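You operate a simulated robot arm through the tools that you are given. There is no shell and no other tool. Be economical: measure what you need, move in short steps, check, and stop when the job is done.

You are at the controls of a simulated robot arm. One attempt, no reset.

## Task
Wipe both dust streaks off the top of the drawer unit.
Fine: wood block into the open box, push the box back under the peg shelf; put the sponge back. What is to be rubbed or washed off counts as gone when no trace of it is left.
Where things are to end (x, y in the base frame): open box within 0.09 m of [0.69, 0].

Only the result counts: the job must be done as asked and must still hold three seconds after the hand-in. Knocking over, shifting, dropping, spilling or breaking anything else fails it.

## Robot
A 6-joint arm with a two-finger parallel gripper, fixed in place. Base frame: the origin is at the foot of the arm, x ahead of it, y to its left, z up; the work surface is at about z = 0.8. Lengths are in m, angles in degrees, forces in N, time in s.
With the tool pointing down near the work surface it reaches from about 0.32 to 0.7 m from the base axis. Its first joint turns from -166.0 to 166.0 degrees. Payload 4.1 kg.
The tool frame sits at the grasp point between the pads (the TCP): z along the fingers, y along the line on which they close. The tips reach 0.023 m beyond it. Largest opening 0.094 m; finger width 0.038, thickness 0.01; the body of the gripper, 0.054 by 0.096 m, starts 0.039 m behind the TCP.
Orientation is told as [roll, pitch, yaw] about the base's x, y, z axes, in that order, counted from this pose: with the fingers straight down and closing along the base's y, the tool's x points along the base's -x, its y along +y and its z along -z.

## Interface
- The arm moves only by the tool move_arm. Its argument "series" is a list that holds one entry, the list of rows, each a list of 6 numbers: the shift along the tool's x, y, z in m, then the turn, a rotation vector about the tool's x, y, z in degrees. In form: [[[tx, ty, tz, rx, ry, rz], ...]]. A call has 1 to 8 rows; each row is the pose to reach, as a shift and turn from the pose commanded when the call began, along the tool's axes at that moment. "hand" is the finger opening in m, from 0 to 0.094, set as the call begins (left out, the last holds). A row lasts 0.2 s, in which the tool goes at most 0.05 m and 8.6 degrees; a call with a longer step from one row to the next is refused whole, and so is a gripper value outside its range. A pose out of reach is approached as far as the arm can. The call stops where the force on the tool passes 40 N (or 10 N more than at its start, if that is more) or the arm is blocked; 0.2 s more then pass. Each finger travels about 0.045 m/s and halts on what it meets, pressing with about 33 N; the grip force reading is that of the motor and also rises with nothing between the fingers. The clock runs only during rows and for 0.2 s after the last one: add rows that repeat a pose to give the fingers time. It gives the time, the measured TCP pose, the force on the tool (base axes), the opening and the grip force at its end, in the units of the frame above (readings bear some noise), with the torque about the TCP (base axes, N m) and any sound that the robot's microphone picked up.
- Cameras (640 x 400 px; columns grow to the right, rows downward): "scene" is fixed at [0.2201, 0.5004, 1.4019]; the picture's right is [-0.60, -0.80, 0.00], its down [-0.61, 0.45, -0.65] and it looks along [0.52, -0.39, -0.76] (base axes); focal length 304 px, centre (320, 200). "wrist" rides on the gripper at [0.086, 0.016, -0.074] in the tool frame; the picture's right is [-0.18, 0.98, 0.00], its down [-0.58, -0.11, -0.81] and it looks along [-0.79, -0.15, 0.59] (tool axes); focal length 243 px, centre (320, 200). There is no depth. A picture from a camera that has moved, and an enlarged one, comes with that camera's place and axes in the base frame and with its lens.
- grab_frame(camera): a new picture of that camera. No time passes.
- lift_body(by): slides the trunk up (or, below 0, down) by that many m; the arm rides with it, the base frame stays. It gives what a move gives, with no picture.
- enlarge(camera, box): a new picture of the part [left, top, right, bottom] of that camera's present view, enlarged. No time passes.
- sign_off(): hands the job in; it is judged then, once.

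Work in short steps. Places have to be worked out from the pictures, the camera data and where the tool is seen: move nearer, look again, correct. Check each grasp and each placing, and mend what went wrong. You have 120 turns and 68 pictures in all, those below and enlarged ones among them. Open the gripper and draw the arm clear of the work before you hand the job in, unless the task says otherwise; then end with one line.

The tools are called as a command line: name --argument value ..., lists and objects as JSON in quotes. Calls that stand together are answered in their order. move_arm: Moves the arm, as the interface text tells. Its arguments: {"type":"object","properties":{"series":{"type":"array","items":{"type":"array","items":{"type":"array","items":{"type":"number"}}}},"hand":{"type":"number"}},"required":["series"]} The other tools are called the same way: lift_body (by) slides the trunk up or down; grab_frame (camera) takes a picture; enlarge (camera, box) takes an enlarged picture of a part of a camera's view; sign_off () hands the job in.

At the start:

```text
clock: 0.0
tcp_pos: [0.4145, 0.0628, 1.127]
orientation: [0.0, 0.0, -0.1]
wrist_force: [-0.2, -0.3, 0.3]
wrist_torque: [0.02, 0.01, 0.02]
gripper_width: 0.094
grip_force: 0.0
trunk travel left (down, up): [-0.525, 0.065]
```

scene: 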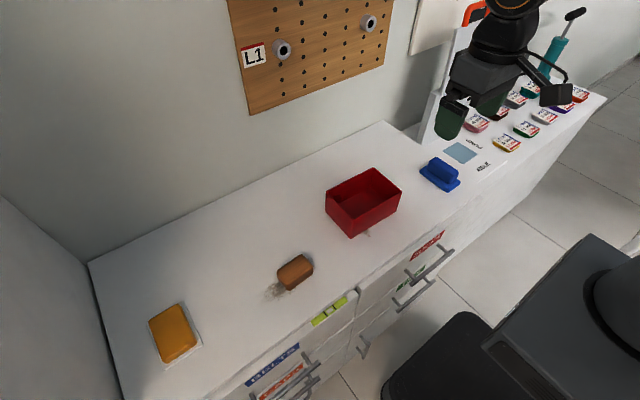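
wrist: 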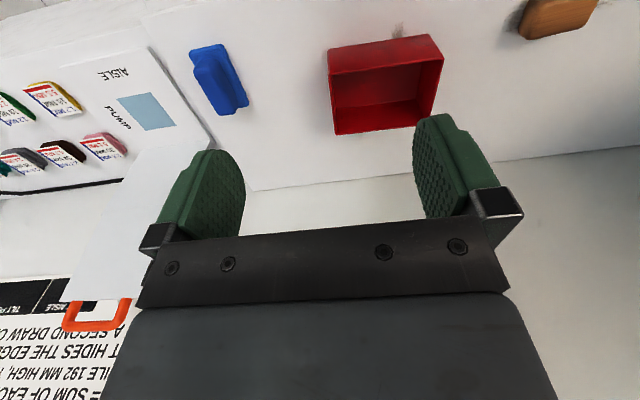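

I'll enlarge the scene to identify the sponge, the block, the box and the streaks.

enlarge --camera "scene" --box '[230, 150, 490, 312]'

enlarge --camera "scene" --box '[80, 230, 352, 400]'

```text
2.46 times, centred on (360, 231) of scene
camera zoom: at [0.2201, 0.5004, 1.4019], right [-0.6, -0.8, 0.0], down [-0.61, 0.45, -0.65], along [0.52, -0.39, -0.76], focal length 748 px, centre (222, 124)
```

zoom: 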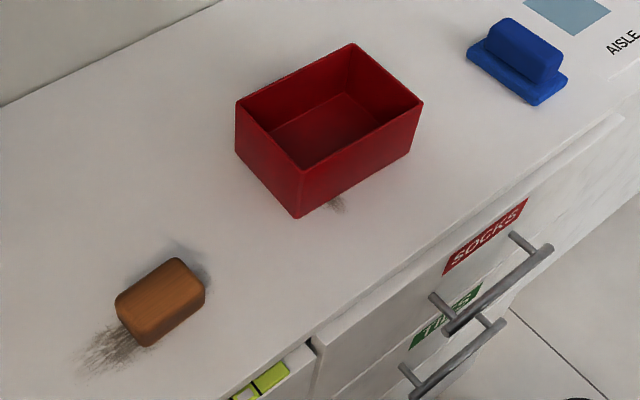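

```text
2.35 times, centred on (216, 315) of scene
camera zoom: at [0.2201, 0.5004, 1.4019], right [-0.6, -0.8, 0.0], down [-0.61, 0.45, -0.65], along [0.52, -0.39, -0.76], focal length 715 px, centre (565, -71)
```

zoom: 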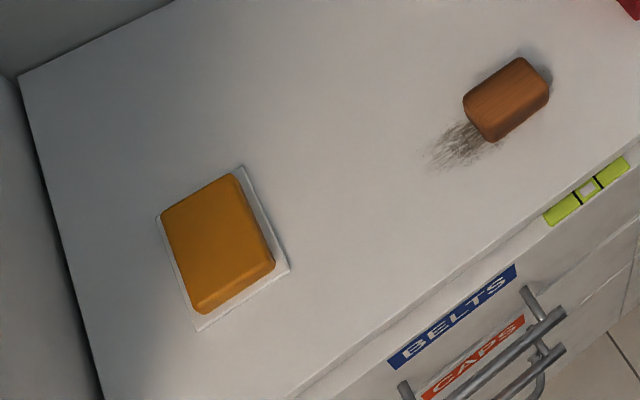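

The orange sponge sits on a white tray at about (0.52, 0.61). The block is at about (0.49, 0.36), on top of streak 1. The red box is at about (0.543, 0.13), on top of streak 2. I'll move the arm behind the block for a wrist view.

move_arm --series '[[[0.008, 0.042, 0.018, 0, 0, 0], [0.016, 0.085, 0.036, 0, 0, 0], [0.023, 0.127, 0.054, 0, 0, 0], [0.031, 0.17, 0.073, 0, 0, 0], [0.039, 0.212, 0.091, 0, 0, 0], [0.047, 0.255, 0.109, 0, 0, 0], [0.0545, 0.297, 0.127, 0, 0, 0]]]' --hand 0.094

grab_frame --camera "wrist"

```text
clock: 1.6
tcp_pos: [0.3585, 0.3589, 1.0021]
orientation: [0.0, -0.1, 0.0]
wrist_force: [-1.1, 0.2, -0.7]
wrist_torque: [-0.01, 0.0, 0.0]
gripper_width: 0.0938
grip_force: 0.0
trunk travel left (down, up): [-0.525, 0.065]
```

```text
63 pictures are left
camera wrist: at [0.2728, 0.3767, 1.0774], right [0.18, 0.98, 0.0], down [0.58, -0.11, 0.81], along [0.79, -0.15, -0.59], focal length 243 px, centre (320, 200)
```

wrist: 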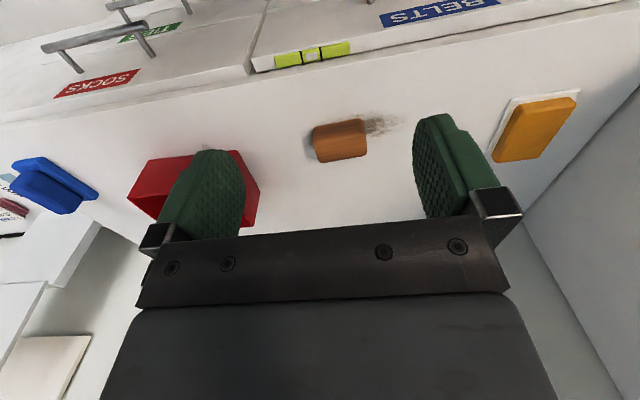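

The wrist view puts the block at about (0.49, 0.36), which matches the scene view. I'll move above it and come down to z≈0.90.

move_arm --series '[[[-0.04, 0, 0.02, 0, 0, 0], [-0.085, 0, 0.035, 0, 0, 0], [-0.131, 0, 0.05, 0, 0, 0], [-0.131, 0, 0.09, 0, 0, 0], [-0.131, 0, 0.11, 0, 0, 0]]]'

enlarge --camera "scene" --box '[210, 190, 370, 290]'

grab_frame --camera "wrist"

```text
clock: 2.8
tcp_pos: [0.4905, 0.3614, 0.8901]
orientation: [-0.1, -0.1, 0.0]
wrist_force: [0.1, 0.4, 0.1]
wrist_torque: [0.0, -0.03, 0.01]
gripper_width: 0.094
grip_force: 0.0
trunk travel left (down, up): [-0.525, 0.065]
```

```text
4.00 times, centred on (290, 240) of scene
camera zoom: at [0.2201, 0.5004, 1.4019], right [-0.6, -0.8, 0.0], down [-0.61, 0.45, -0.65], along [0.52, -0.39, -0.76], focal length 1216 px, centre (440, 40)
```

zoom: 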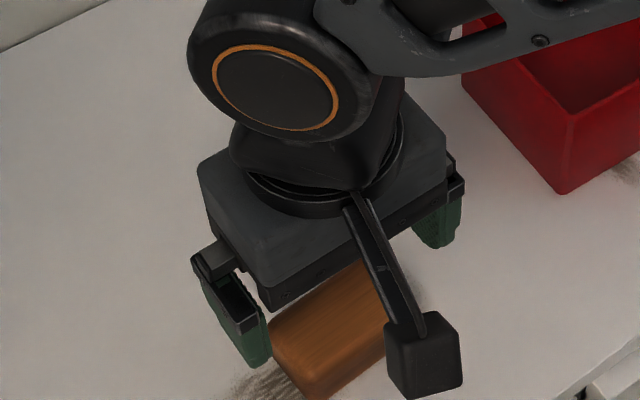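

```text
61 pictures are left
camera wrist: at [0.4043, 0.378, 0.9647], right [0.18, 0.98, 0.0], down [0.58, -0.11, 0.81], along [0.79, -0.15, -0.59], focal length 243 px, centre (320, 200)
```

wrist: 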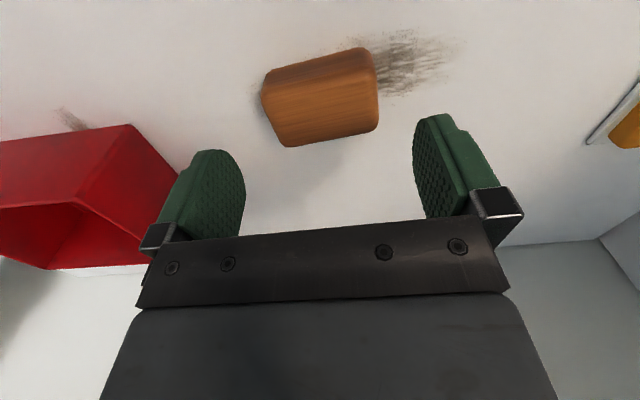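

The block's centre reads as (0.491, 0.365). I'll shift +0.004 in y and descend to z≈0.83.

move_arm --series '[[[0, 0.004, 0.02, 0, 0, 0], [0, 0.004, 0.04, 0, 0, 0], [0, 0.004, 0.06, 0, 0, 0]]]'

move_arm --series '[[[0, 0, 0, 0, 0, 0], [0, 0, 0, 0, 0, 0], [0, 0, 0, 0, 0, 0], [0, 0, 0, 0, 0, 0]]]' --hand 0.03

move_arm --series '[[[0, 0, -0.04, 0, 0, 0], [0, 0, -0.08, 0, 0, 0], [0, 0, -0.12, 0, 0, 0]]]'

grab_frame --camera "wrist"

```text
clock: 3.6
tcp_pos: [0.4902, 0.3634, 0.8298]
orientation: [0.0, 0.0, 0.0]
wrist_force: [0.0, 0.5, 0.0]
wrist_torque: [-0.01, 0.04, -0.02]
gripper_width: 0.0939
grip_force: 0.1
trunk travel left (down, up): [-0.525, 0.065]
```

```text
clock: 4.6
tcp_pos: [0.4911, 0.3635, 0.8288]
orientation: [0.0, 0.0, 0.1]
wrist_force: [-0.3, 0.7, -0.2]
wrist_torque: [0.01, 0.0, 0.0]
gripper_width: 0.0692
grip_force: 32.9
trunk travel left (down, up): [-0.525, 0.065]
```

```text
clock: 5.4
tcp_pos: [0.4902, 0.3631, 0.9495]
orientation: [-0.2, 0.0, 0.0]
wrist_force: [-0.6, 0.0, -1.1]
wrist_torque: [-0.05, -0.02, 0.02]
gripper_width: 0.0694
grip_force: 32.8
trunk travel left (down, up): [-0.525, 0.065]
```

```text
60 pictures are left
camera wrist: at [0.404, 0.3799, 1.0255], right [0.18, 0.98, 0.0], down [0.58, -0.11, 0.81], along [0.79, -0.15, -0.59], focal length 243 px, centre (320, 200)
```

wrist: 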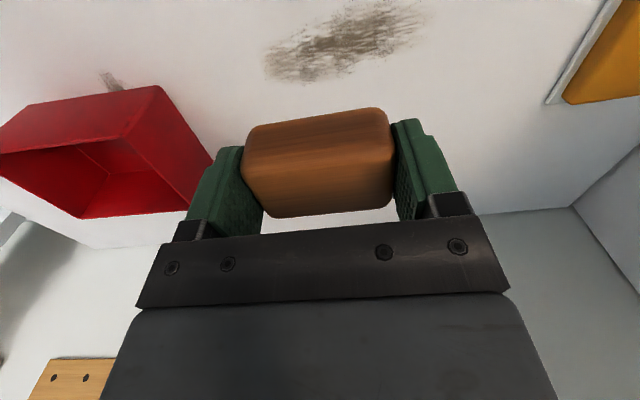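

I have the block, and streak 1 is fully visible running from (0.497, 0.313) to (0.484, 0.447). I'll carry the block over the rear half of the box.

move_arm --series '[[[-0.013, -0.046, 0, 0, 0, 0], [-0.027, -0.093, 0, 0, 0, 0], [-0.04, -0.14, 0, 0, 0, 0], [-0.054, -0.186, 0, 0, 0, 0], [-0.067, -0.233, 0, 0, 0, 0], [-0.067, -0.233, 0, 0, 0, 0]]]'

grab_frame --camera "wrist"

enlarge --camera "scene" --box '[280, 130, 440, 230]'

```text
clock: 6.8
tcp_pos: [0.5578, 0.131, 0.9483]
orientation: [0.0, 0.1, 0.0]
wrist_force: [-0.7, -0.7, -0.7]
wrist_torque: [0.0, -0.01, 0.01]
gripper_width: 0.0694
grip_force: 32.9
trunk travel left (down, up): [-0.525, 0.065]
```

```text
59 pictures are left
camera wrist: at [0.4717, 0.1468, 1.025], right [0.18, 0.98, 0.0], down [0.58, -0.11, 0.81], along [0.79, -0.15, -0.59], focal length 243 px, centre (320, 200)
```

wrist: 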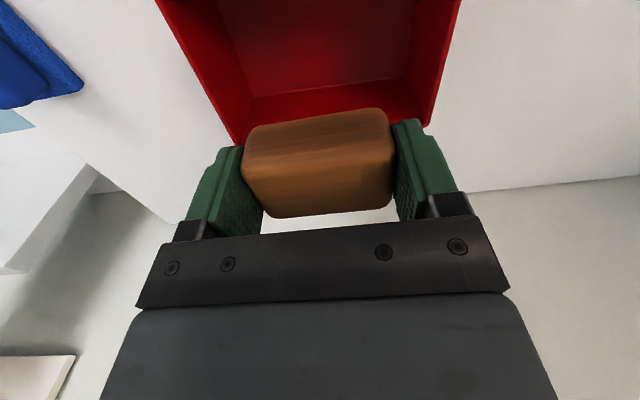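

```text
4.00 times, centred on (360, 180) of scene
camera zoom: at [0.2201, 0.5004, 1.4019], right [-0.6, -0.8, 0.0], down [-0.61, 0.45, -0.65], along [0.52, -0.39, -0.76], focal length 1216 px, centre (160, 280)
```

zoom: 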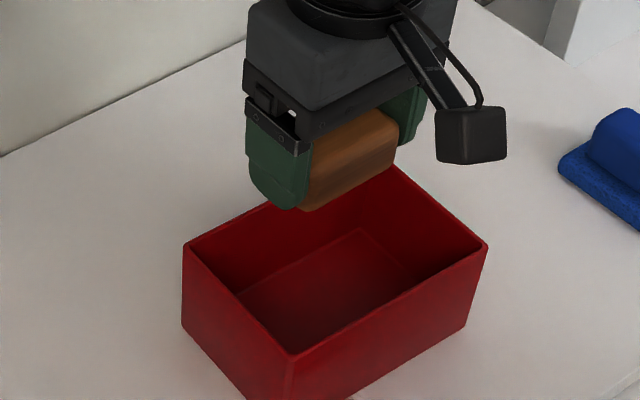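

The box rim spans y 0.053–0.206 with its far edge at x≈0.592. I'll shift to x≈0.552 and lower the block in.

move_arm --series '[[[0.006, -0.002, 0.03, 0, 0, 0], [0.006, -0.002, 0.07, 0, 0, 0], [0.006, -0.002, 0.1, 0, 0, 0], [0.006, -0.002, 0.109, 0, 0, 0], [0.006, -0.002, 0.112, 0, 0, 0]]]'

```text
clock: 8.0
tcp_pos: [0.551, 0.1274, 0.8379]
orientation: [0.1, -0.1, 0.0]
wrist_force: [-0.8, 0.3, -1.4]
wrist_torque: [0.01, -0.02, 0.02]
gripper_width: 0.0692
grip_force: 33.0
trunk travel left (down, up): [-0.525, 0.065]
```

No contact yet at z=0.838, so I'll step down a little more.

move_arm --series '[[[0, 0, 0.002, 0, 0, 0], [0, 0, 0.004, 0, 0, 0]]]'

```text
clock: 8.6
tcp_pos: [0.5515, 0.1283, 0.8349]
orientation: [0.0, -0.2, 0.0]
wrist_force: [0.6, -0.7, 2.5]
wrist_torque: [0.0, 0.02, 0.01]
gripper_width: 0.0692
grip_force: 32.5
trunk travel left (down, up): [-0.525, 0.065]
```

The force reading shows the block touching the box floor. I'll release it and rise.

move_arm --series '[[[0, 0, 0, 0, 0, 0], [0, 0, 0, 0, 0, 0], [0, 0, 0, 0, 0, 0]]]' --hand 0.09

move_arm --series '[[[0, 0, -0.04, 0, 0, 0], [0, 0, -0.08, 0, 0, 0], [0, 0, -0.12, 0, 0, 0]]]'

grab_frame --camera "scene"

```text
clock: 9.4
tcp_pos: [0.5514, 0.128, 0.8342]
orientation: [0.0, 0.0, 0.0]
wrist_force: [-0.7, -0.5, 0.0]
wrist_torque: [0.0, 0.0, 0.01]
gripper_width: 0.0899
grip_force: 0.0
trunk travel left (down, up): [-0.525, 0.065]
```

```text
clock: 10.2
tcp_pos: [0.5504, 0.129, 0.9545]
orientation: [0.0, 0.0, -0.1]
wrist_force: [-0.4, -0.6, 0.3]
wrist_torque: [-0.01, 0.0, -0.02]
gripper_width: 0.09
grip_force: 0.2
trunk travel left (down, up): [-0.525, 0.065]
```

```text
57 pictures are left
```

scene: 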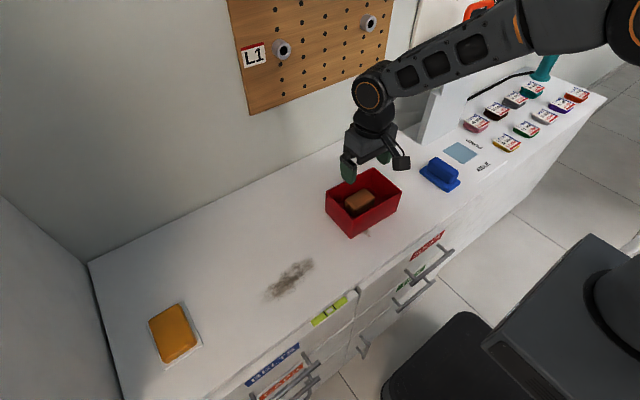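

The block is in the box. I'll turn the gripper 90° over the front wall so it can grip that wall and slide the box back.

move_arm --series '[[[0.01, 0, 0, 0, 0, 8.4], [0.02, 0, 0, 0, 0, 16.8], [0.03, 0, 0, 0, 0, 25.2], [0.04, 0, 0, 0, 0, 33.6], [0.05, 0, 0, 0, 0, 42], [0.058, 0, 0, 0, 0, 50]]]'

move_arm --series '[[[0, 0, 0, 0, 0, 8], [0, 0, 0, 0, 0, 16], [0, 0, 0, 0, 0, 24], [0, 0, 0, 0, 0, 32], [0, 0, 0, 0, 0, 40], [0, 0, 0, 0, 0, 40]]]' --hand 0.05

grab_frame --camera "wrist"

enlarge --camera "scene" --box '[280, 150, 440, 250]'

```text
clock: 11.6
tcp_pos: [0.4934, 0.1273, 0.9536]
orientation: [0.0, -0.1, -50.1]
wrist_force: [-0.2, 0.3, -0.5]
wrist_torque: [-0.01, -0.01, 0.01]
gripper_width: 0.09
grip_force: 0.1
trunk travel left (down, up): [-0.525, 0.065]
```

```text
clock: 13.0
tcp_pos: [0.4937, 0.129, 0.9553]
orientation: [0.0, 0.1, -90.2]
wrist_force: [-0.5, -0.6, 0.0]
wrist_torque: [0.0, -0.01, -0.01]
gripper_width: 0.05
grip_force: 0.1
trunk travel left (down, up): [-0.525, 0.065]
```

```text
56 pictures are left
camera wrist: at [0.5102, 0.2157, 1.0298], right [0.98, -0.19, 0.0], down [-0.11, -0.58, 0.81], along [-0.15, -0.79, -0.59], focal length 243 px, centre (320, 200)
```

wrist: 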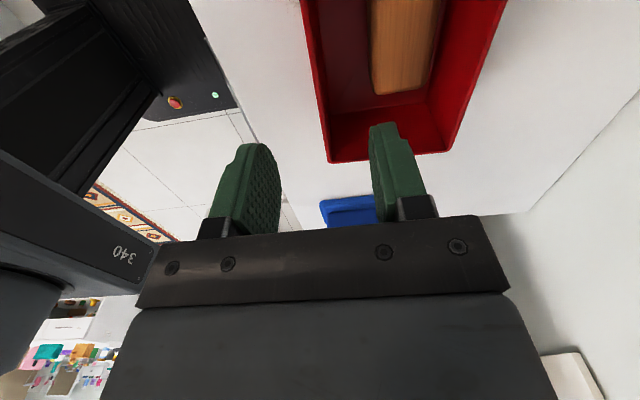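

```text
4.00 times, centred on (360, 200) of scene
camera zoom: at [0.2201, 0.5004, 1.4019], right [-0.6, -0.8, 0.0], down [-0.61, 0.45, -0.65], along [0.52, -0.39, -0.76], focal length 1216 px, centre (160, 200)
```

zoom: 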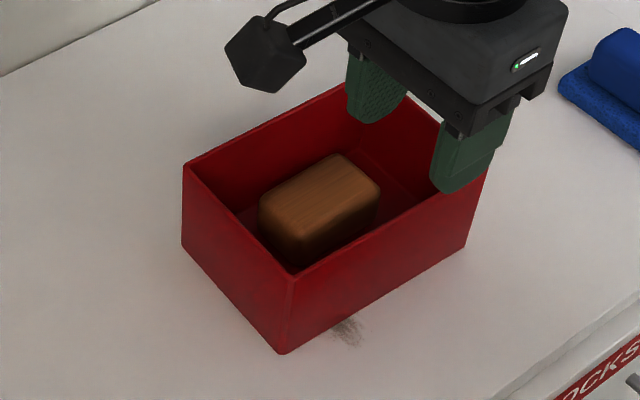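

The front wall's outer face is at x≈0.4885. I'll nudge −0.003 in x, come down to z≈0.872 and close on the wall.

move_arm --series '[[[0, -0.003, 0.04, 0, 0, 0], [0, -0.003, 0.07, 0, 0, 0], [0, -0.003, 0.083, 0, 0, 0]]]'

move_arm --series '[[[0, 0, 0, 0, 0, 0], [0, 0, 0, 0, 0, 0], [0, 0, 0, 0, 0, 0], [0, 0, 0, 0, 0, 0]]]' --hand 0.0

enlarge --camera "scene" --box '[280, 150, 440, 250]'

```text
clock: 13.8
tcp_pos: [0.4915, 0.1283, 0.8719]
orientation: [0.1, 0.0, -90.0]
wrist_force: [0.6, 0.5, 0.7]
wrist_torque: [0.01, -0.03, -0.02]
gripper_width: 0.0504
grip_force: 0.1
trunk travel left (down, up): [-0.525, 0.065]
```

```text
clock: 14.8
tcp_pos: [0.4917, 0.1293, 0.8727]
orientation: [0.1, 0.0, -90.0]
wrist_force: [-0.9, -0.5, -0.3]
wrist_torque: [0.12, 0.03, 0.05]
gripper_width: 0.0038
grip_force: 32.7
trunk travel left (down, up): [-0.525, 0.065]
```

```text
4.00 times, centred on (360, 200) of scene
camera zoom: at [0.2201, 0.5004, 1.4019], right [-0.6, -0.8, 0.0], down [-0.61, 0.45, -0.65], along [0.52, -0.39, -0.76], focal length 1216 px, centre (160, 200)
```

zoom: 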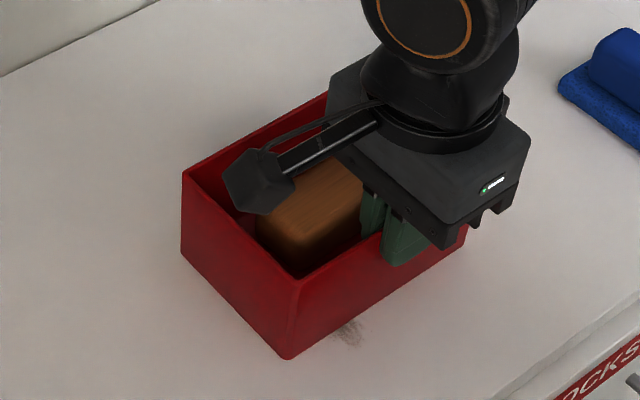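

The wall is gripped at 3.8 mm. I'll slide the box toward (0.68, 0.01), moving mostly in +x first.

move_arm --series '[[[0, 0.025, -0.001, 0, 0, 0], [0, 0.05, -0.001, 0, 0, 0], [-0.02, 0.07, -0.001, 0, 0, 0], [-0.04, 0.09, -0.001, 0, 0, 0], [-0.06, 0.105, -0.001, 0, 0, 0], [-0.08, 0.12, -0.001, 0, 0, 0], [-0.1, 0.13, -0.001, 0, 0, 0], [-0.12, 0.135, -0.001, 0, 0, 0]]]'

grab_frame --camera "scene"

```text
clock: 16.6
tcp_pos: [0.6273, 0.008, 0.8727]
orientation: [0.0, 0.0, -89.9]
wrist_force: [-0.6, -0.3, 0.0]
wrist_torque: [0.03, 0.1, 0.0]
gripper_width: 0.0037
grip_force: 32.5
trunk travel left (down, up): [-0.525, 0.065]
```

```text
53 pictures are left
```

scene: 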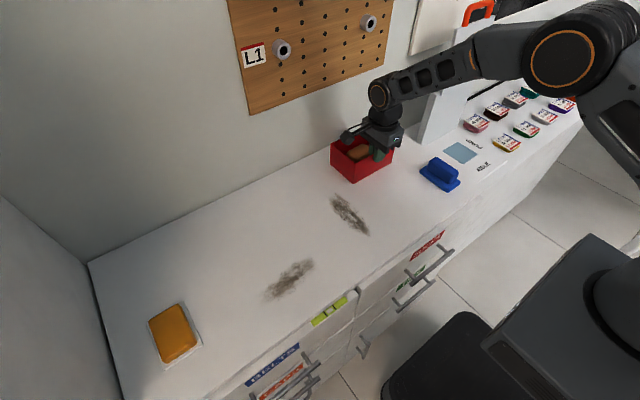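

The box is at about (0.68, 0.01) and streak 2 is fully uncovered. I'll release the wall and rise.

move_arm --series '[[[0, 0, 0.001, 0, 0, 0], [0, 0, 0.001, 0, 0, 0], [0, 0, 0.001, 0, 0, 0]]]' --hand 0.03

move_arm --series '[[[0, 0, -0.04, 0, 0, 0], [0, -0.01, -0.08, 0, 0, 0], [0, -0.05, -0.1, 0, 0, 0], [0, -0.1, -0.1, 0, 0, 0], [0, -0.15, -0.1, 0, 0, 0]]]'

enlarge --camera "scene" --box '[240, 150, 400, 310]'

```text
clock: 17.4
tcp_pos: [0.6257, 0.0084, 0.8714]
orientation: [0.0, 0.0, -90.0]
wrist_force: [-0.1, 0.2, -0.7]
wrist_torque: [0.02, -0.06, 0.0]
gripper_width: 0.03
grip_force: 0.1
trunk travel left (down, up): [-0.525, 0.065]
```

```text
clock: 18.6
tcp_pos: [0.4749, 0.0076, 0.9702]
orientation: [0.1, -0.1, -89.9]
wrist_force: [0.6, 0.4, 0.2]
wrist_torque: [0.03, 0.02, 0.01]
gripper_width: 0.03
grip_force: 0.1
trunk travel left (down, up): [-0.525, 0.065]
```

```text
2.50 times, centred on (320, 230) of scene
camera zoom: at [0.2201, 0.5004, 1.4019], right [-0.6, -0.8, 0.0], down [-0.61, 0.45, -0.65], along [0.52, -0.39, -0.76], focal length 760 px, centre (320, 125)
```

zoom: 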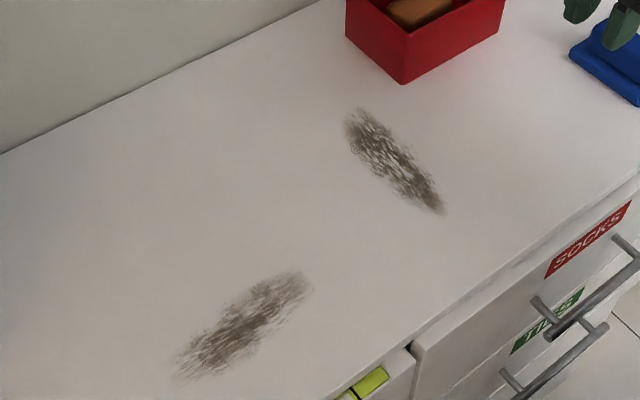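

Streak 2 spans x 0.474–0.63 at y≈0.157. Streak 1 spans y 0.303–0.445 at x≈0.49. Next is the sponge, so I'll turn the gripper back to yaw 0 while moving that way.

move_arm --series '[[[0.04, -0.006, -0.005, 0, 0, -8.4], [0.08, -0.012, -0.01, 0, 0, -16.8], [0.12, -0.018, -0.015, 0, 0, -25.2], [0.16, -0.024, -0.02, 0, 0, -33.6], [0.2, -0.03, -0.025, 0, 0, -42], [0.242, -0.035, -0.03, 0, 0, -50]]]' --hand 0.094

move_arm --series '[[[0, 0, 0, 0, 0, -8], [0, 0, 0, 0, 0, -16], [0, 0, 0, 0, 0, -24], [0, 0, 0, 0, 0, -32], [0, 0, 0, 0, 0, -40]]]'

move_arm --series '[[[0, 0.04, 0, 0, 0, 0], [0, 0.08, 0, 0, 0, 0], [0, 0.12, 0, 0, 0, 0], [0, 0.16, 0, 0, 0, 0], [0, 0.2, 0, 0, 0, 0], [0, 0.24, 0, 0, 0, 0]]]'

grab_frame --camera "wrist"

```text
clock: 20.0
tcp_pos: [0.44, 0.2517, 1.0009]
orientation: [0.0, 0.0, -39.8]
wrist_force: [-0.2, -0.5, 0.3]
wrist_torque: [0.02, 0.0, 0.0]
gripper_width: 0.094
grip_force: 0.1
trunk travel left (down, up): [-0.525, 0.065]
```

```text
clock: 21.2
tcp_pos: [0.4393, 0.2502, 1.0011]
orientation: [0.1, 0.0, 0.2]
wrist_force: [0.3, 0.8, 0.4]
wrist_torque: [-0.04, -0.03, 0.02]
gripper_width: 0.094
grip_force: 0.1
trunk travel left (down, up): [-0.525, 0.065]
```

```text
clock: 22.6
tcp_pos: [0.4405, 0.4903, 1.0016]
orientation: [-0.2, 0.0, 0.0]
wrist_force: [0.0, 0.5, -0.1]
wrist_torque: [-0.02, 0.01, 0.01]
gripper_width: 0.0941
grip_force: 0.0
trunk travel left (down, up): [-0.525, 0.065]
```

```text
51 pictures are left
camera wrist: at [0.3544, 0.5069, 1.0764], right [0.18, 0.98, 0.0], down [0.58, -0.11, 0.81], along [0.79, -0.15, -0.59], focal length 243 px, centre (320, 200)
```

wrist: 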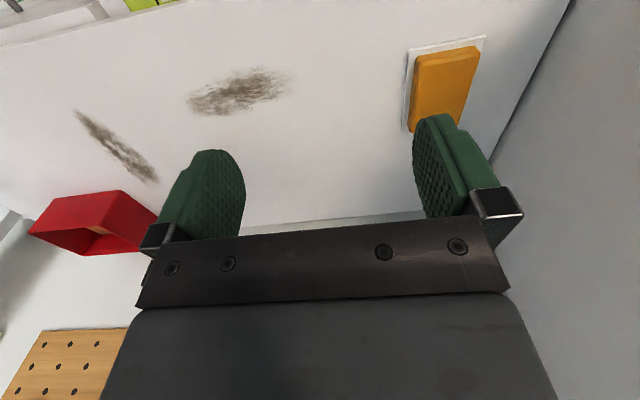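

The sponge reads at about (0.517, 0.61), with a side wall at y≈0.72. I'll test whether the arm can reach above it with the tool straight down.

move_arm --series '[[[-0.02, 0.03, 0.01, 0, 0, 0], [-0.04, 0.06, 0.02, 0, 0, 0], [-0.06, 0.09, 0.03, 0, 0, 0], [-0.078, 0.118, 0.04, 0, 0, 0]]]'

grab_frame --camera "scene"

grab_frame --camera "wrist"

```text
clock: 23.6
tcp_pos: [0.4517, 0.522, 0.9595]
orientation: [0.0, 0.0, 0.0]
wrist_force: [0.8, 0.2, -0.7]
wrist_torque: [0.01, 0.02, -0.02]
gripper_width: 0.0939
grip_force: 0.1
out of reach, approached as far as the arm can: row 1, 2, 3, 4
trunk travel left (down, up): [-0.525, 0.065]
```

```text
50 pictures are left
```

scene: 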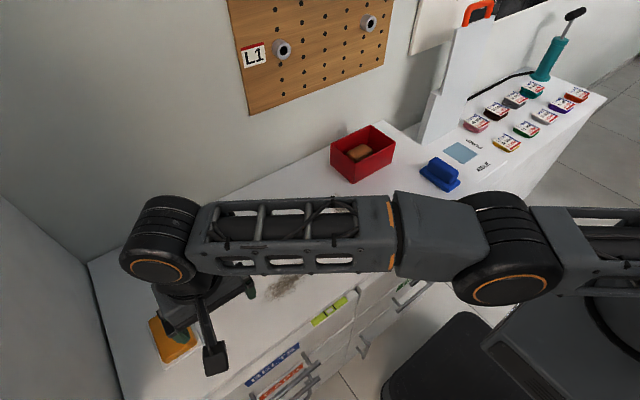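

```text
49 pictures are left
camera wrist: at [0.3655, 0.5387, 1.0352], right [0.18, 0.98, 0.0], down [0.58, -0.11, 0.81], along [0.79, -0.15, -0.59], focal length 243 px, centre (320, 200)
```

wrist: 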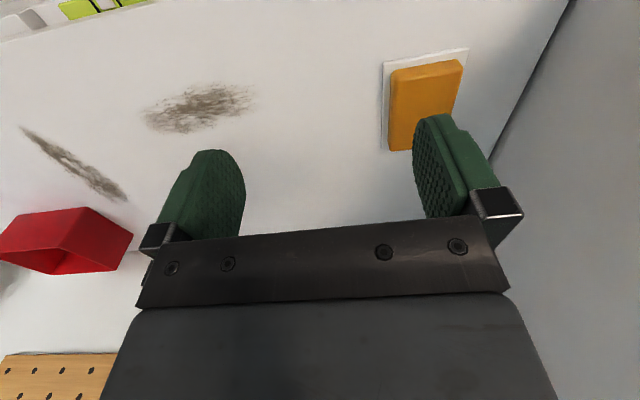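

The arm runs out of reach at r≈0.69 and the sponge is at r≈0.80. I'll back off, rise, and see how lowering the trunk changes the reach.

move_arm --series '[[[0.02, -0.025, -0.03, 0, 0, 0], [0.035, -0.045, -0.06, 0, 0, 0], [0.05, -0.06, -0.09, 0, 0, 0]]]'

lift_body --by -0.12

```text
clock: 24.4
tcp_pos: [0.4032, 0.4602, 1.0489]
orientation: [0.0, -0.1, 0.0]
wrist_force: [0.0, -0.1, 0.9]
wrist_torque: [-0.02, -0.01, 0.03]
gripper_width: 0.0939
grip_force: 0.1
trunk travel left (down, up): [-0.525, 0.065]
```

```text
clock: 25.9
tcp_pos: [0.4028, 0.4613, 0.9298]
orientation: [0.1, 0.0, 0.0]
wrist_force: [-0.6, 0.0, 0.0]
wrist_torque: [0.01, -0.01, 0.0]
gripper_width: 0.0941
grip_force: 0.1
trunk travel left (down, up): [-0.405, 0.185]
```

The commanded pose is clamped to what the arm reached, and the trunk drop carried the arm down as expected. I'll try the outward move again.

move_arm --series '[[[-0.025, 0.03, 0, 0, 0, 0], [-0.05, 0.06, 0, 0, 0, 0], [-0.075, 0.09, 0, 0, 0, 0], [-0.095, 0.12, 0, 0, 0, 0], [-0.115, 0.145, 0, 0, 0, 0]]]'

```text
clock: 27.1
tcp_pos: [0.4476, 0.5123, 0.9161]
orientation: [0.0, -0.1, 0.0]
wrist_force: [0.1, 0.2, 0.1]
wrist_torque: [-0.04, 0.0, -0.01]
gripper_width: 0.0939
grip_force: 0.0
out of reach, approached as far as the arm can: row 2, 3, 4, 5
trunk travel left (down, up): [-0.405, 0.185]
```

The limit stays at about 0.69 whatever the trunk height, so I need to tilt the tool outward. I want the camera on the outer side so it clears the table, so I'll retract and turn the tool 180° about its axis.

move_arm --series '[[[0.02, -0.03, -0.01, 0, 0, 8.5], [0.04, -0.06, -0.02, 0, 0, 17], [0.05, -0.08, -0.03, 0, 0, 25.5], [0.05, -0.08, -0.04, 0, 0, 34], [0.05, -0.08, -0.04, 0, 0, 42.5], [0.05, -0.08, -0.04, 0, 0, 51], [0.05, -0.08, -0.04, 0, 0, 59.5], [0.05, -0.08, -0.04, 0, 0, 68]]]'

move_arm --series '[[[0, 0, 0, 0, 0, 8.5], [0, 0, 0, 0, 0, 17], [0, 0, 0, 0, 0, 25.5], [0, 0, 0, 0, 0, 34], [0, 0, 0, 0, 0, 42.5], [0, 0, 0, 0, 0, 51], [0, 0, 0, 0, 0, 59.5], [0, 0, 0, 0, 0, 68]]]'

move_arm --series '[[[0, 0, 0, 0, 0, 8.5], [0, 0, 0, 0, 0, 17], [0, 0, 0, 0, 0, 25.5], [0, 0, 0, 0, 0, 34], [0, 0, 0, 0, 0, 42.5], [0, 0, 0, 0, 0, 44]]]'

grab_frame --camera "scene"

```text
clock: 29.1
tcp_pos: [0.4089, 0.4513, 0.9879]
orientation: [5.0, 2.8, -68.0]
wrist_force: [-1.1, -1.6, 0.6]
wrist_torque: [0.09, -0.03, 0.0]
gripper_width: 0.0939
grip_force: 0.0
out of reach, approached as far as the arm can: row 1, 2, 3, 4, 5, 6, 7
trunk travel left (down, up): [-0.405, 0.185]
stopped in row 8: the arm was blocked; the commanded pose is now the measured one
```

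```text
clock: 30.9
tcp_pos: [0.4458, 0.4173, 0.9817]
orientation: [-1.4, 5.5, -126.7]
wrist_force: [-0.4, 0.8, -0.4]
wrist_torque: [-0.02, -0.04, 0.0]
gripper_width: 0.094
grip_force: 0.0
out of reach, approached as far as the arm can: row 7, 8
trunk travel left (down, up): [-0.405, 0.185]
```

```text
clock: 32.3
tcp_pos: [0.4776, 0.2254, 0.8855]
orientation: [-13.4, 5.7, -161.9]
wrist_force: [0.5, -0.5, -0.4]
wrist_torque: [-0.03, 0.03, 0.02]
gripper_width: 0.094
grip_force: 0.0
out of reach, approached as far as the arm can: row 1, 2, 3, 4, 5, 6
trunk travel left (down, up): [-0.405, 0.185]
```

```text
48 pictures are left
```

scene: 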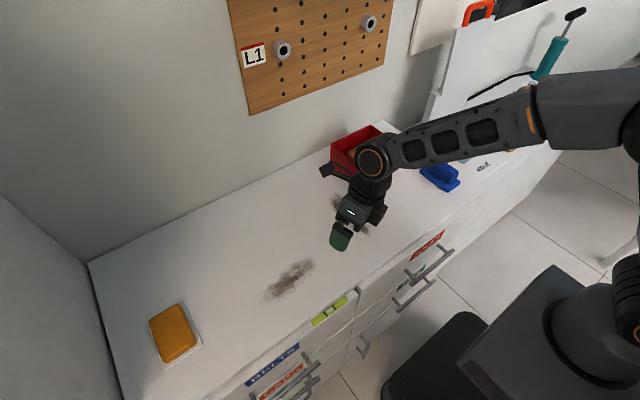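

The last joint has a limit in that direction, so the tool ended short of the turn and tilted. I'll lift and unwind the turn the other way before trying the tilt.

move_arm --series '[[[0, 0, -0.03, 0, 0, -8.5], [0, 0, -0.06, 0, 0, -17], [0, 0, -0.09, 0, 0, -25.5], [0, 0, -0.1, 0, 0, -34], [0, 0, -0.1, 0, 0, -42.5], [0, 0, -0.1, 0, 0, -51], [0, 0, -0.1, 0, 0, -59.5], [0, 0, -0.1, 0, 0, -68]]]'

move_arm --series '[[[0, 0, 0, 0, 0, -8.5], [0, 0, 0, 0, 0, -17], [0, 0, 0, 0, 0, -25.5], [0, 0, 0, 0, 0, -34], [0, 0, 0, 0, 0, -42.5], [0, 0, 0, 0, 0, -51], [0, 0, 0, 0, 0, -59.5], [0, 0, 0, 0, 0, -68]]]'

```text
clock: 34.1
tcp_pos: [0.4791, 0.197, 0.9804]
orientation: [0.4, 14.5, -92.9]
wrist_force: [0.0, -0.4, 0.6]
wrist_torque: [0.03, 0.02, -0.03]
gripper_width: 0.0939
grip_force: 0.1
trunk travel left (down, up): [-0.405, 0.185]
```

```text
clock: 35.9
tcp_pos: [0.481, 0.1979, 0.9807]
orientation: [13.6, 5.1, -24.3]
wrist_force: [-0.4, -0.4, 0.4]
wrist_torque: [0.0, 0.0, 0.0]
gripper_width: 0.0939
grip_force: 0.1
trunk travel left (down, up): [-0.405, 0.185]
```

I'll apply the correction that brings the tool back to vertical at yaw 0.

move_arm --series '[[[0, 0, 0, 3.6, -0.5, -6.2], [0, 0, 0, 7.2, -1.1, -12.4], [0, 0, 0, 10.8, -1.6, -18.6], [0, 0, 0, 14.47, -2.12, -24.8]]]'

```text
clock: 36.9
tcp_pos: [0.4805, 0.1978, 0.9797]
orientation: [0.0, 0.1, 0.0]
wrist_force: [0.0, 0.8, -0.2]
wrist_torque: [0.03, 0.02, 0.0]
gripper_width: 0.094
grip_force: 0.1
trunk travel left (down, up): [-0.405, 0.185]
```

The tool is vertical at yaw 0 again. I'll move to (0.40, 0.42) and tilt the fingertips toward +x by 34°.

move_arm --series '[[[0.015, 0.044, 0, 0, 0, 0], [0.03, 0.089, 0, 0, 0, 0], [0.045, 0.133, 0, 0, 0, 0], [0.06, 0.178, 0, 0, 0, 0], [0.08, 0.222, 0, 0, 0, 0]]]'

move_arm --series '[[[0, 0, 0, 0, -8.5, 0], [0, 0, 0, 0, -17, 0], [0, 0, 0, 0, -25.5, 0], [0, 0, 0, 0, -34, 0]]]'

grab_frame --camera "scene"

```text
clock: 38.1
tcp_pos: [0.3991, 0.4209, 0.9793]
orientation: [0.0, 0.2, -0.2]
wrist_force: [0.1, -0.6, -0.1]
wrist_torque: [-0.04, -0.01, 0.02]
gripper_width: 0.094
grip_force: 0.0
trunk travel left (down, up): [-0.405, 0.185]
```

```text
clock: 39.1
tcp_pos: [0.4009, 0.4199, 0.9807]
orientation: [0.2, -34.2, -0.2]
wrist_force: [0.4, -0.5, 0.3]
wrist_torque: [0.01, 0.01, 0.05]
gripper_width: 0.094
grip_force: 0.0
trunk travel left (down, up): [-0.405, 0.185]
```

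```text
47 pictures are left
```

scene: 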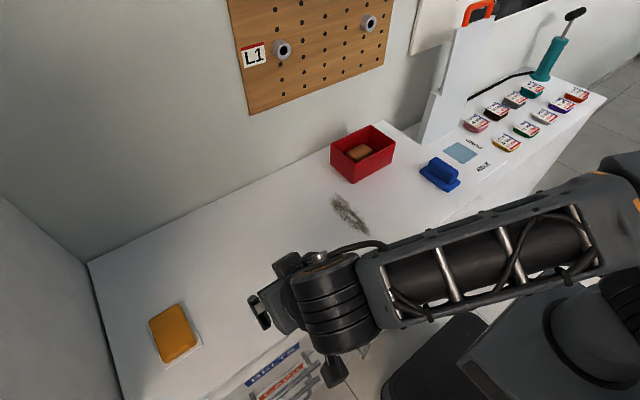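

The tilt worked. I'll extend toward (0.49, 0.608, 0.93) to see how far it reaches.

move_arm --series '[[[-0.0093, 0.0376, 0.0184, 0, 0, 0], [-0.0187, 0.0752, 0.0367, 0, 0, 0], [-0.028, 0.1128, 0.0551, 0, 0, 0], [-0.0374, 0.1504, 0.0734, 0, 0, 0], [-0.0467, 0.188, 0.0918, 0, 0, 0]]]'

```text
clock: 40.3
tcp_pos: [0.4689, 0.5669, 0.9289]
orientation: [-0.1, -34.0, 0.0]
wrist_force: [-0.5, -0.3, 0.1]
wrist_torque: [0.0, -0.01, 0.01]
gripper_width: 0.0938
grip_force: 0.0
out of reach, approached as far as the arm can: row 4, 5
trunk travel left (down, up): [-0.405, 0.185]
```

I reached r≈0.736 at 34° tilt. I'll go a bit lower and farther to map how reach changes with height.

move_arm --series '[[[0.014, 0.017, 0.0207, 0, 0, 0], [0.028, 0.04, 0.0415, 0, 0, 0]]]'

```text
clock: 40.9
tcp_pos: [0.4537, 0.5793, 0.8821]
orientation: [0.2, -34.1, -0.2]
wrist_force: [0.6, -0.3, 0.5]
wrist_torque: [-0.02, 0.0, 0.02]
gripper_width: 0.094
grip_force: 0.0
out of reach, approached as far as the arm can: row 1, 2
trunk travel left (down, up): [-0.405, 0.185]
```

Reach stays at about 0.736 here, so tilting toward +x isn't enough. I'll check the sponge's dimensions from this view before choosing another approach.

grab_frame --camera "wrist"

```text
46 pictures are left
camera wrist: at [0.3407, 0.5965, 0.8964], right [0.15, 0.98, 0.11], down [0.03, -0.11, 0.99], along [0.99, -0.15, -0.05], focal length 243 px, centre (320, 200)
```

wrist: 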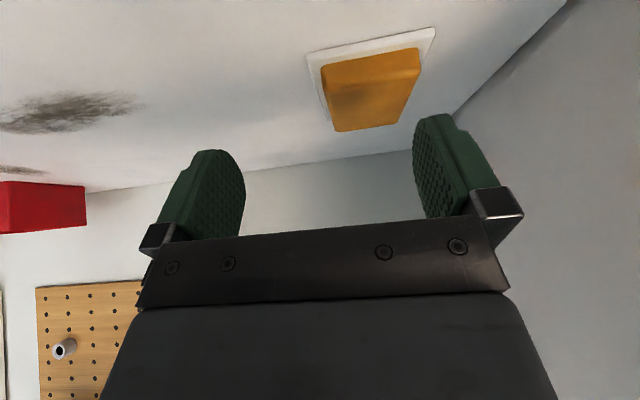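

I'll enlarge the sponge in this view to measure it.

enlarge --camera "wrist" --box '[290, 15, 450, 145]'

enlarge --camera "scene" --box '[130, 285, 226, 375]'

```text
3.08 times, centred on (370, 80) of wrist
camera zoom: at [0.3407, 0.5965, 0.8964], right [0.15, 0.98, 0.11], down [0.03, -0.11, 0.99], along [0.99, -0.15, -0.05], focal length 746 px, centre (166, 569)
```

zoom: 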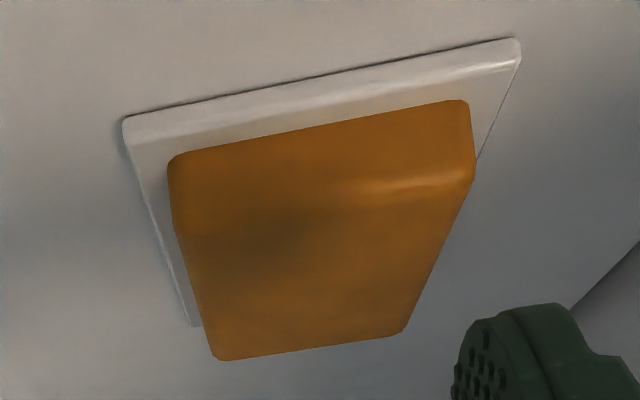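

```text
4.44 times, centred on (178, 330) of scene
camera zoom: at [0.2201, 0.5004, 1.4019], right [-0.6, -0.8, 0.0], down [-0.61, 0.45, -0.65], along [0.52, -0.39, -0.76], focal length 1351 px, centre (951, -378)
```

zoom: 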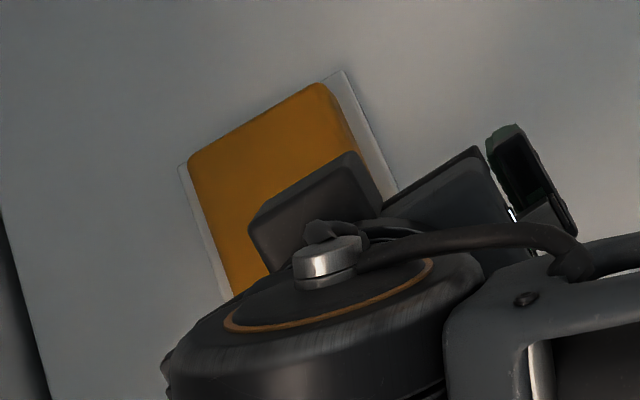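

The sponge measures about 0.078 (x) by 0.057 (y), centred at (0.528, 0.612), with its top near 0.824. It fits the opening along x if I close along x and tilt the fingertips steeply toward +y. I'll retract and return to vertical first.

move_arm --series '[[[0.0014, -0.04, -0.022, 0, 0, 0], [0.0028, -0.08, -0.044, 0, 0, 0], [0.0043, -0.12, -0.066, 0, 0, 0], [0.0057, -0.16, -0.088, 0, 0, 0]]]'

move_arm --series '[[[0, 0, 0, 0, 8.5, 0], [0, 0, 0, 0, 17, 0], [0, 0, 0, 0, 25.5, 0], [0, 0, 0, 0, 34, 0]]]'

move_arm --series '[[[0, 0, 0, 0, 0, 8.2], [0, 0, 0, 0, 0, 16.4], [0, 0, 0, 0, 0, 24.6], [0, 0, 0, 0, 0, 32.8], [0, 0, 0, 0, 0, 41], [0, 0, 0, 0, 0, 49.2]]]'

move_arm --series '[[[0, 0, 0, 0, 0, 8.2], [0, 0, 0, 0, 0, 16.4], [0, 0, 0, 0, 0, 24.6], [0, 0, 0, 0, 0, 32.8], [0, 0, 0, 0, 0, 40.8]]]'

```text
clock: 41.9
tcp_pos: [0.3986, 0.4192, 0.9516]
orientation: [0.1, -34.0, -0.2]
wrist_force: [0.2, 0.6, 0.4]
wrist_torque: [-0.04, -0.02, -0.01]
gripper_width: 0.0937
grip_force: 0.2
trunk travel left (down, up): [-0.405, 0.185]
```

```text
clock: 42.9
tcp_pos: [0.3995, 0.4204, 0.9506]
orientation: [0.1, 0.1, -0.1]
wrist_force: [-0.4, -0.3, 0.5]
wrist_torque: [-0.01, 0.01, 0.03]
gripper_width: 0.094
grip_force: 0.1
trunk travel left (down, up): [-0.405, 0.185]
```

```text
clock: 44.3
tcp_pos: [0.3995, 0.4175, 0.9497]
orientation: [0.0, 0.1, -49.4]
wrist_force: [1.0, 0.0, 0.8]
wrist_torque: [-0.01, 0.03, -0.04]
gripper_width: 0.0943
grip_force: 0.0
trunk travel left (down, up): [-0.405, 0.185]
```

```text
clock: 45.5
tcp_pos: [0.3999, 0.4199, 0.9504]
orientation: [0.0, 0.1, -90.2]
wrist_force: [1.3, -0.5, -0.3]
wrist_torque: [0.01, 0.03, 0.02]
gripper_width: 0.0942
grip_force: 0.0
trunk travel left (down, up): [-0.405, 0.185]
```

The tool is at yaw −90, closing along x. I'll tilt the fingertips toward +y by about 60°.

move_arm --series '[[[0, 0, 0, 0, 8.5, 0], [0, 0, 0, 0, 17, 0], [0, 0, 0, 0, 25.5, 0], [0, 0, 0, 0, 34, 0], [0, 0, 0, 0, 42.5, 0], [0, 0, 0, 0, 51, 0], [0, 0, 0, 0, 59.5, 0]]]'

grab_frame --camera "scene"

```text
clock: 47.1
tcp_pos: [0.4005, 0.4195, 0.9512]
orientation: [-0.1, 59.6, -90.2]
wrist_force: [0.1, 0.3, 0.5]
wrist_torque: [0.03, 0.0, 0.02]
gripper_width: 0.094
grip_force: 0.1
trunk travel left (down, up): [-0.405, 0.185]
```

```text
43 pictures are left
```

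scene: 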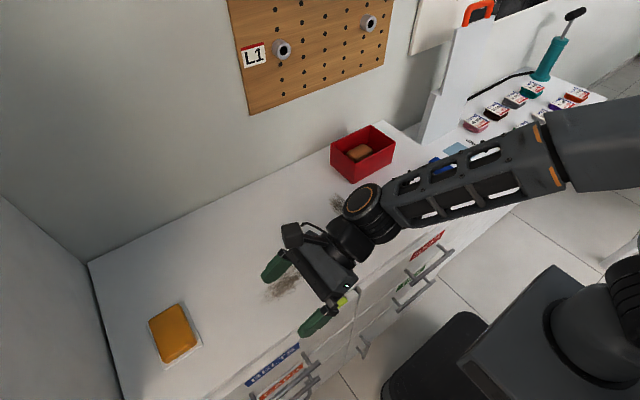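

The tilt works and the fingers face the sponge. I'll extend to about (0.528, 0.52, 0.90).

move_arm --series '[[[0.002, 0.032, 0.028, 0, 0, 0], [0.004, 0.064, 0.056, 0, 0, 0], [0.006, 0.096, 0.084, 0, 0, 0], [0.0077, 0.1275, 0.1115, 0, 0, 0]]]'

grab_frame --camera "wrist"

```text
clock: 48.1
tcp_pos: [0.5273, 0.5203, 0.8994]
orientation: [-0.1, 59.5, -90.2]
wrist_force: [0.1, -0.4, 1.5]
wrist_torque: [-0.03, -0.04, -0.02]
gripper_width: 0.0942
grip_force: 0.0
trunk travel left (down, up): [-0.405, 0.185]
```

```text
42 pictures are left
camera wrist: at [0.5436, 0.5006, 1.0134], right [0.98, -0.1, -0.16], down [-0.11, -0.99, -0.09], along [-0.15, 0.11, -0.98], focal length 243 px, centre (320, 200)
```

wrist: 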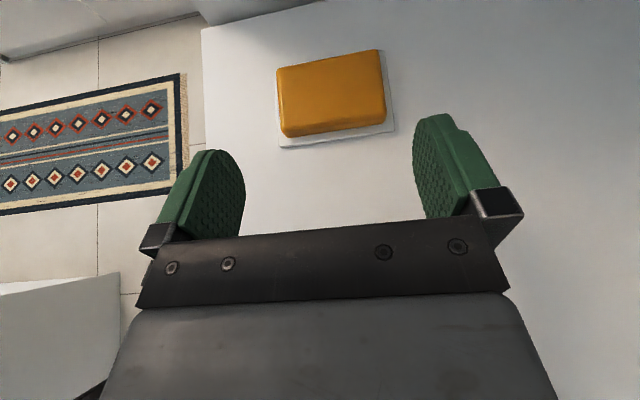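

From above, the sponge spans x 0.489–0.573 and y 0.585–0.639, centred at x≈0.531. I'll test how much farther the arm reaches while staying above it.

move_arm --series '[[[-0.014, 0.004, 0.049, 0, 0, 0], [-0.003, 0.004, 0.068, 0, 0, 0]]]'

```text
refused: row 1 steps farther than a row can; nothing moved
```

The first step was slightly too long, so I'll split it.

move_arm --series '[[[-0.007, 0.002, 0.025, 0, 0, 0], [-0.014, 0.004, 0.049, 0, 0, 0], [-0.003, 0.004, 0.068, 0, 0, 0]]]'

enlarge --camera "wrist" --box '[160, 40, 500, 250]'

```text
clock: 48.9
tcp_pos: [0.5299, 0.5777, 0.8638]
orientation: [-0.1, 59.6, -90.3]
wrist_force: [0.0, -0.8, -0.1]
wrist_torque: [-0.01, 0.02, -0.03]
gripper_width: 0.0937
grip_force: 0.0
trunk travel left (down, up): [-0.405, 0.185]
```

```text
1.88 times, centred on (330, 145) of wrist
camera zoom: at [0.5469, 0.5575, 0.9764], right [0.98, -0.1, -0.16], down [-0.11, -0.99, -0.09], along [-0.15, 0.11, -0.98], focal length 457 px, centre (301, 304)
```

zoom: 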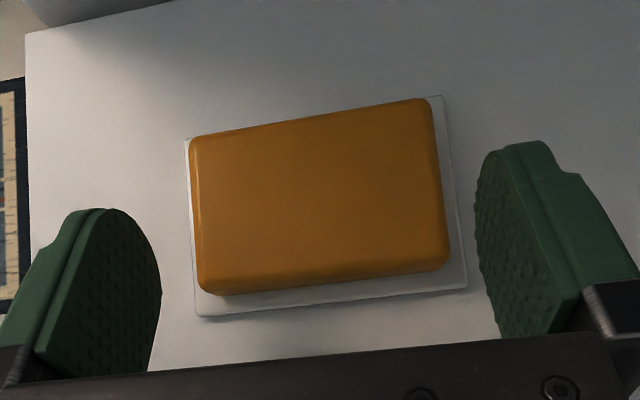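

The arm reaches r=0.784 cleanly and the sponge is 0.084 wide, centred at x=0.531, so the gaps are about 5 mm each side. I'll descend, straddling it.

move_arm --series '[[[-0.0065, 0.001, 0.0076, 0, 0, 0], [-0.013, 0.001, 0.0152, 0, 0, 0], [-0.019, 0.001, 0.0228, 0, 0, 0]]]'

enlarge --camera "wrist" --box '[160, 40, 500, 250]'

```text
clock: 49.7
tcp_pos: [0.5331, 0.5855, 0.8354]
orientation: [-0.1, 59.5, -90.2]
wrist_force: [-0.2, 0.3, 0.4]
wrist_torque: [-0.03, -0.03, -0.01]
gripper_width: 0.0941
grip_force: 0.2
trunk travel left (down, up): [-0.405, 0.185]
```

```text
1.88 times, centred on (330, 145) of wrist
camera zoom: at [0.5486, 0.5666, 0.9489], right [0.98, -0.1, -0.16], down [-0.11, -0.99, -0.09], along [-0.15, 0.11, -0.98], focal length 457 px, centre (301, 304)
```

zoom: 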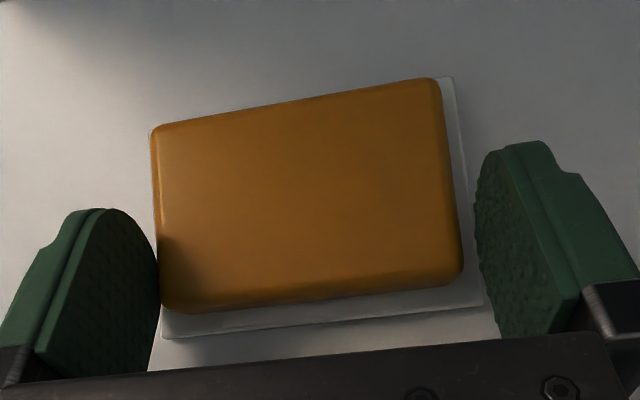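

The fingers straddle the sponge with no contact force. I'll close on it.

move_arm --series '[[[0, 0, 0, 0, 0, 0], [0, 0, 0, 0, 0, 0], [0, 0, 0, 0, 0, 0], [0, 0, 0, 0, 0, 0]]]' --hand 0.06

enlarge --camera "wrist" --box '[160, 40, 500, 250]'

```text
clock: 50.7
tcp_pos: [0.5311, 0.5861, 0.8359]
orientation: [-0.2, 59.5, -90.1]
wrist_force: [-10.8, -5.6, -2.6]
wrist_torque: [-0.27, 0.66, 0.9]
gripper_width: 0.09
grip_force: 44.9
trunk travel left (down, up): [-0.405, 0.185]
```

```text
1.88 times, centred on (330, 145) of wrist
camera zoom: at [0.547, 0.5668, 0.9489], right [0.98, -0.09, -0.16], down [-0.11, -0.99, -0.09], along [-0.15, 0.11, -0.98], focal length 457 px, centre (301, 304)
```

zoom: 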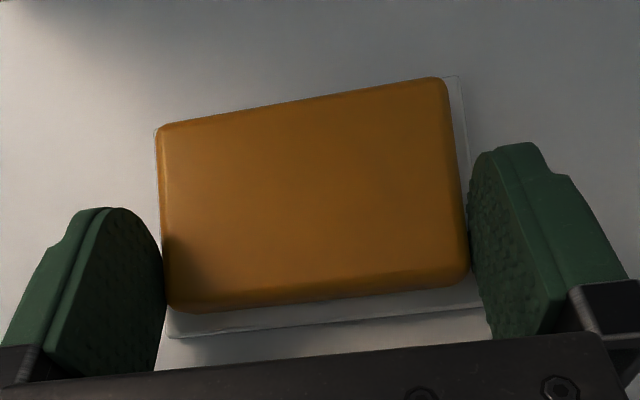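

The gripper holds at 0.090 with a side force of −10.8 N, so it's slightly off-centre. I'll shift 2 mm in −x and then lift a little.

move_arm --series '[[[0, -0.002, 0, 0, 0, 0], [0, -0.002, 0, 0, 0, 0]]]'

move_arm --series '[[[0.0086, 0, -0.0051, 0, 0, 0], [0.0172, 0, -0.0101, 0, 0, 0], [0.0258, 0, -0.0152, 0, 0, 0]]]'

grab_frame --camera "scene"

grab_frame --camera "wrist"

```text
clock: 51.3
tcp_pos: [0.5299, 0.5874, 0.8351]
orientation: [-0.1, 59.6, -90.0]
wrist_force: [0.1, -0.1, -5.6]
wrist_torque: [0.68, 1.11, 3.03]
gripper_width: 0.0897
grip_force: 45.1
trunk travel left (down, up): [-0.405, 0.185]
```

```text
clock: 51.8
tcp_pos: [0.5305, 0.5868, 0.8369]
orientation: [-0.9, 58.5, -90.7]
wrist_force: [16.6, 23.5, -13.5]
wrist_torque: [1.74, 0.1, 1.54]
gripper_width: 0.0899
grip_force: 44.6
trunk travel left (down, up): [-0.405, 0.185]
stopped in row 2: the force on the tool passed its limit at 45 N (the readings are from after the stop); the commanded pose is now the measured one
```

```text
38 pictures are left
```

scene: 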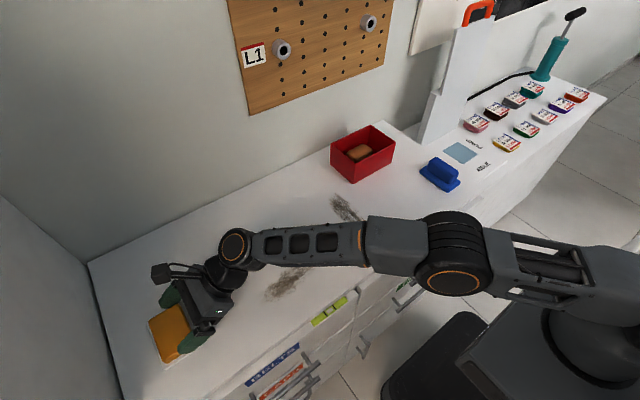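

```text
37 pictures are left
camera wrist: at [0.5477, 0.5691, 0.9496], right [0.98, -0.1, -0.16], down [-0.11, -0.99, -0.07], along [-0.16, 0.09, -0.98], focal length 243 px, centre (320, 200)
```

wrist: 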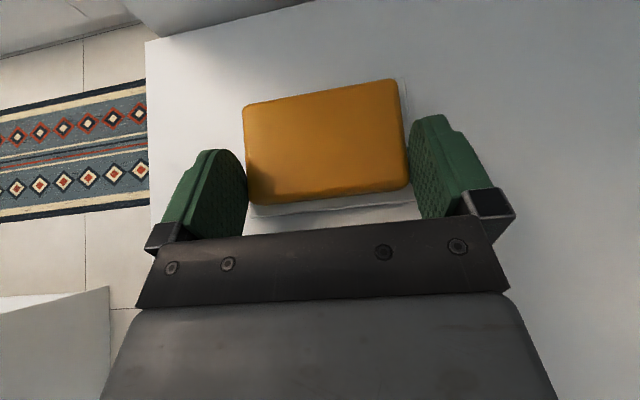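

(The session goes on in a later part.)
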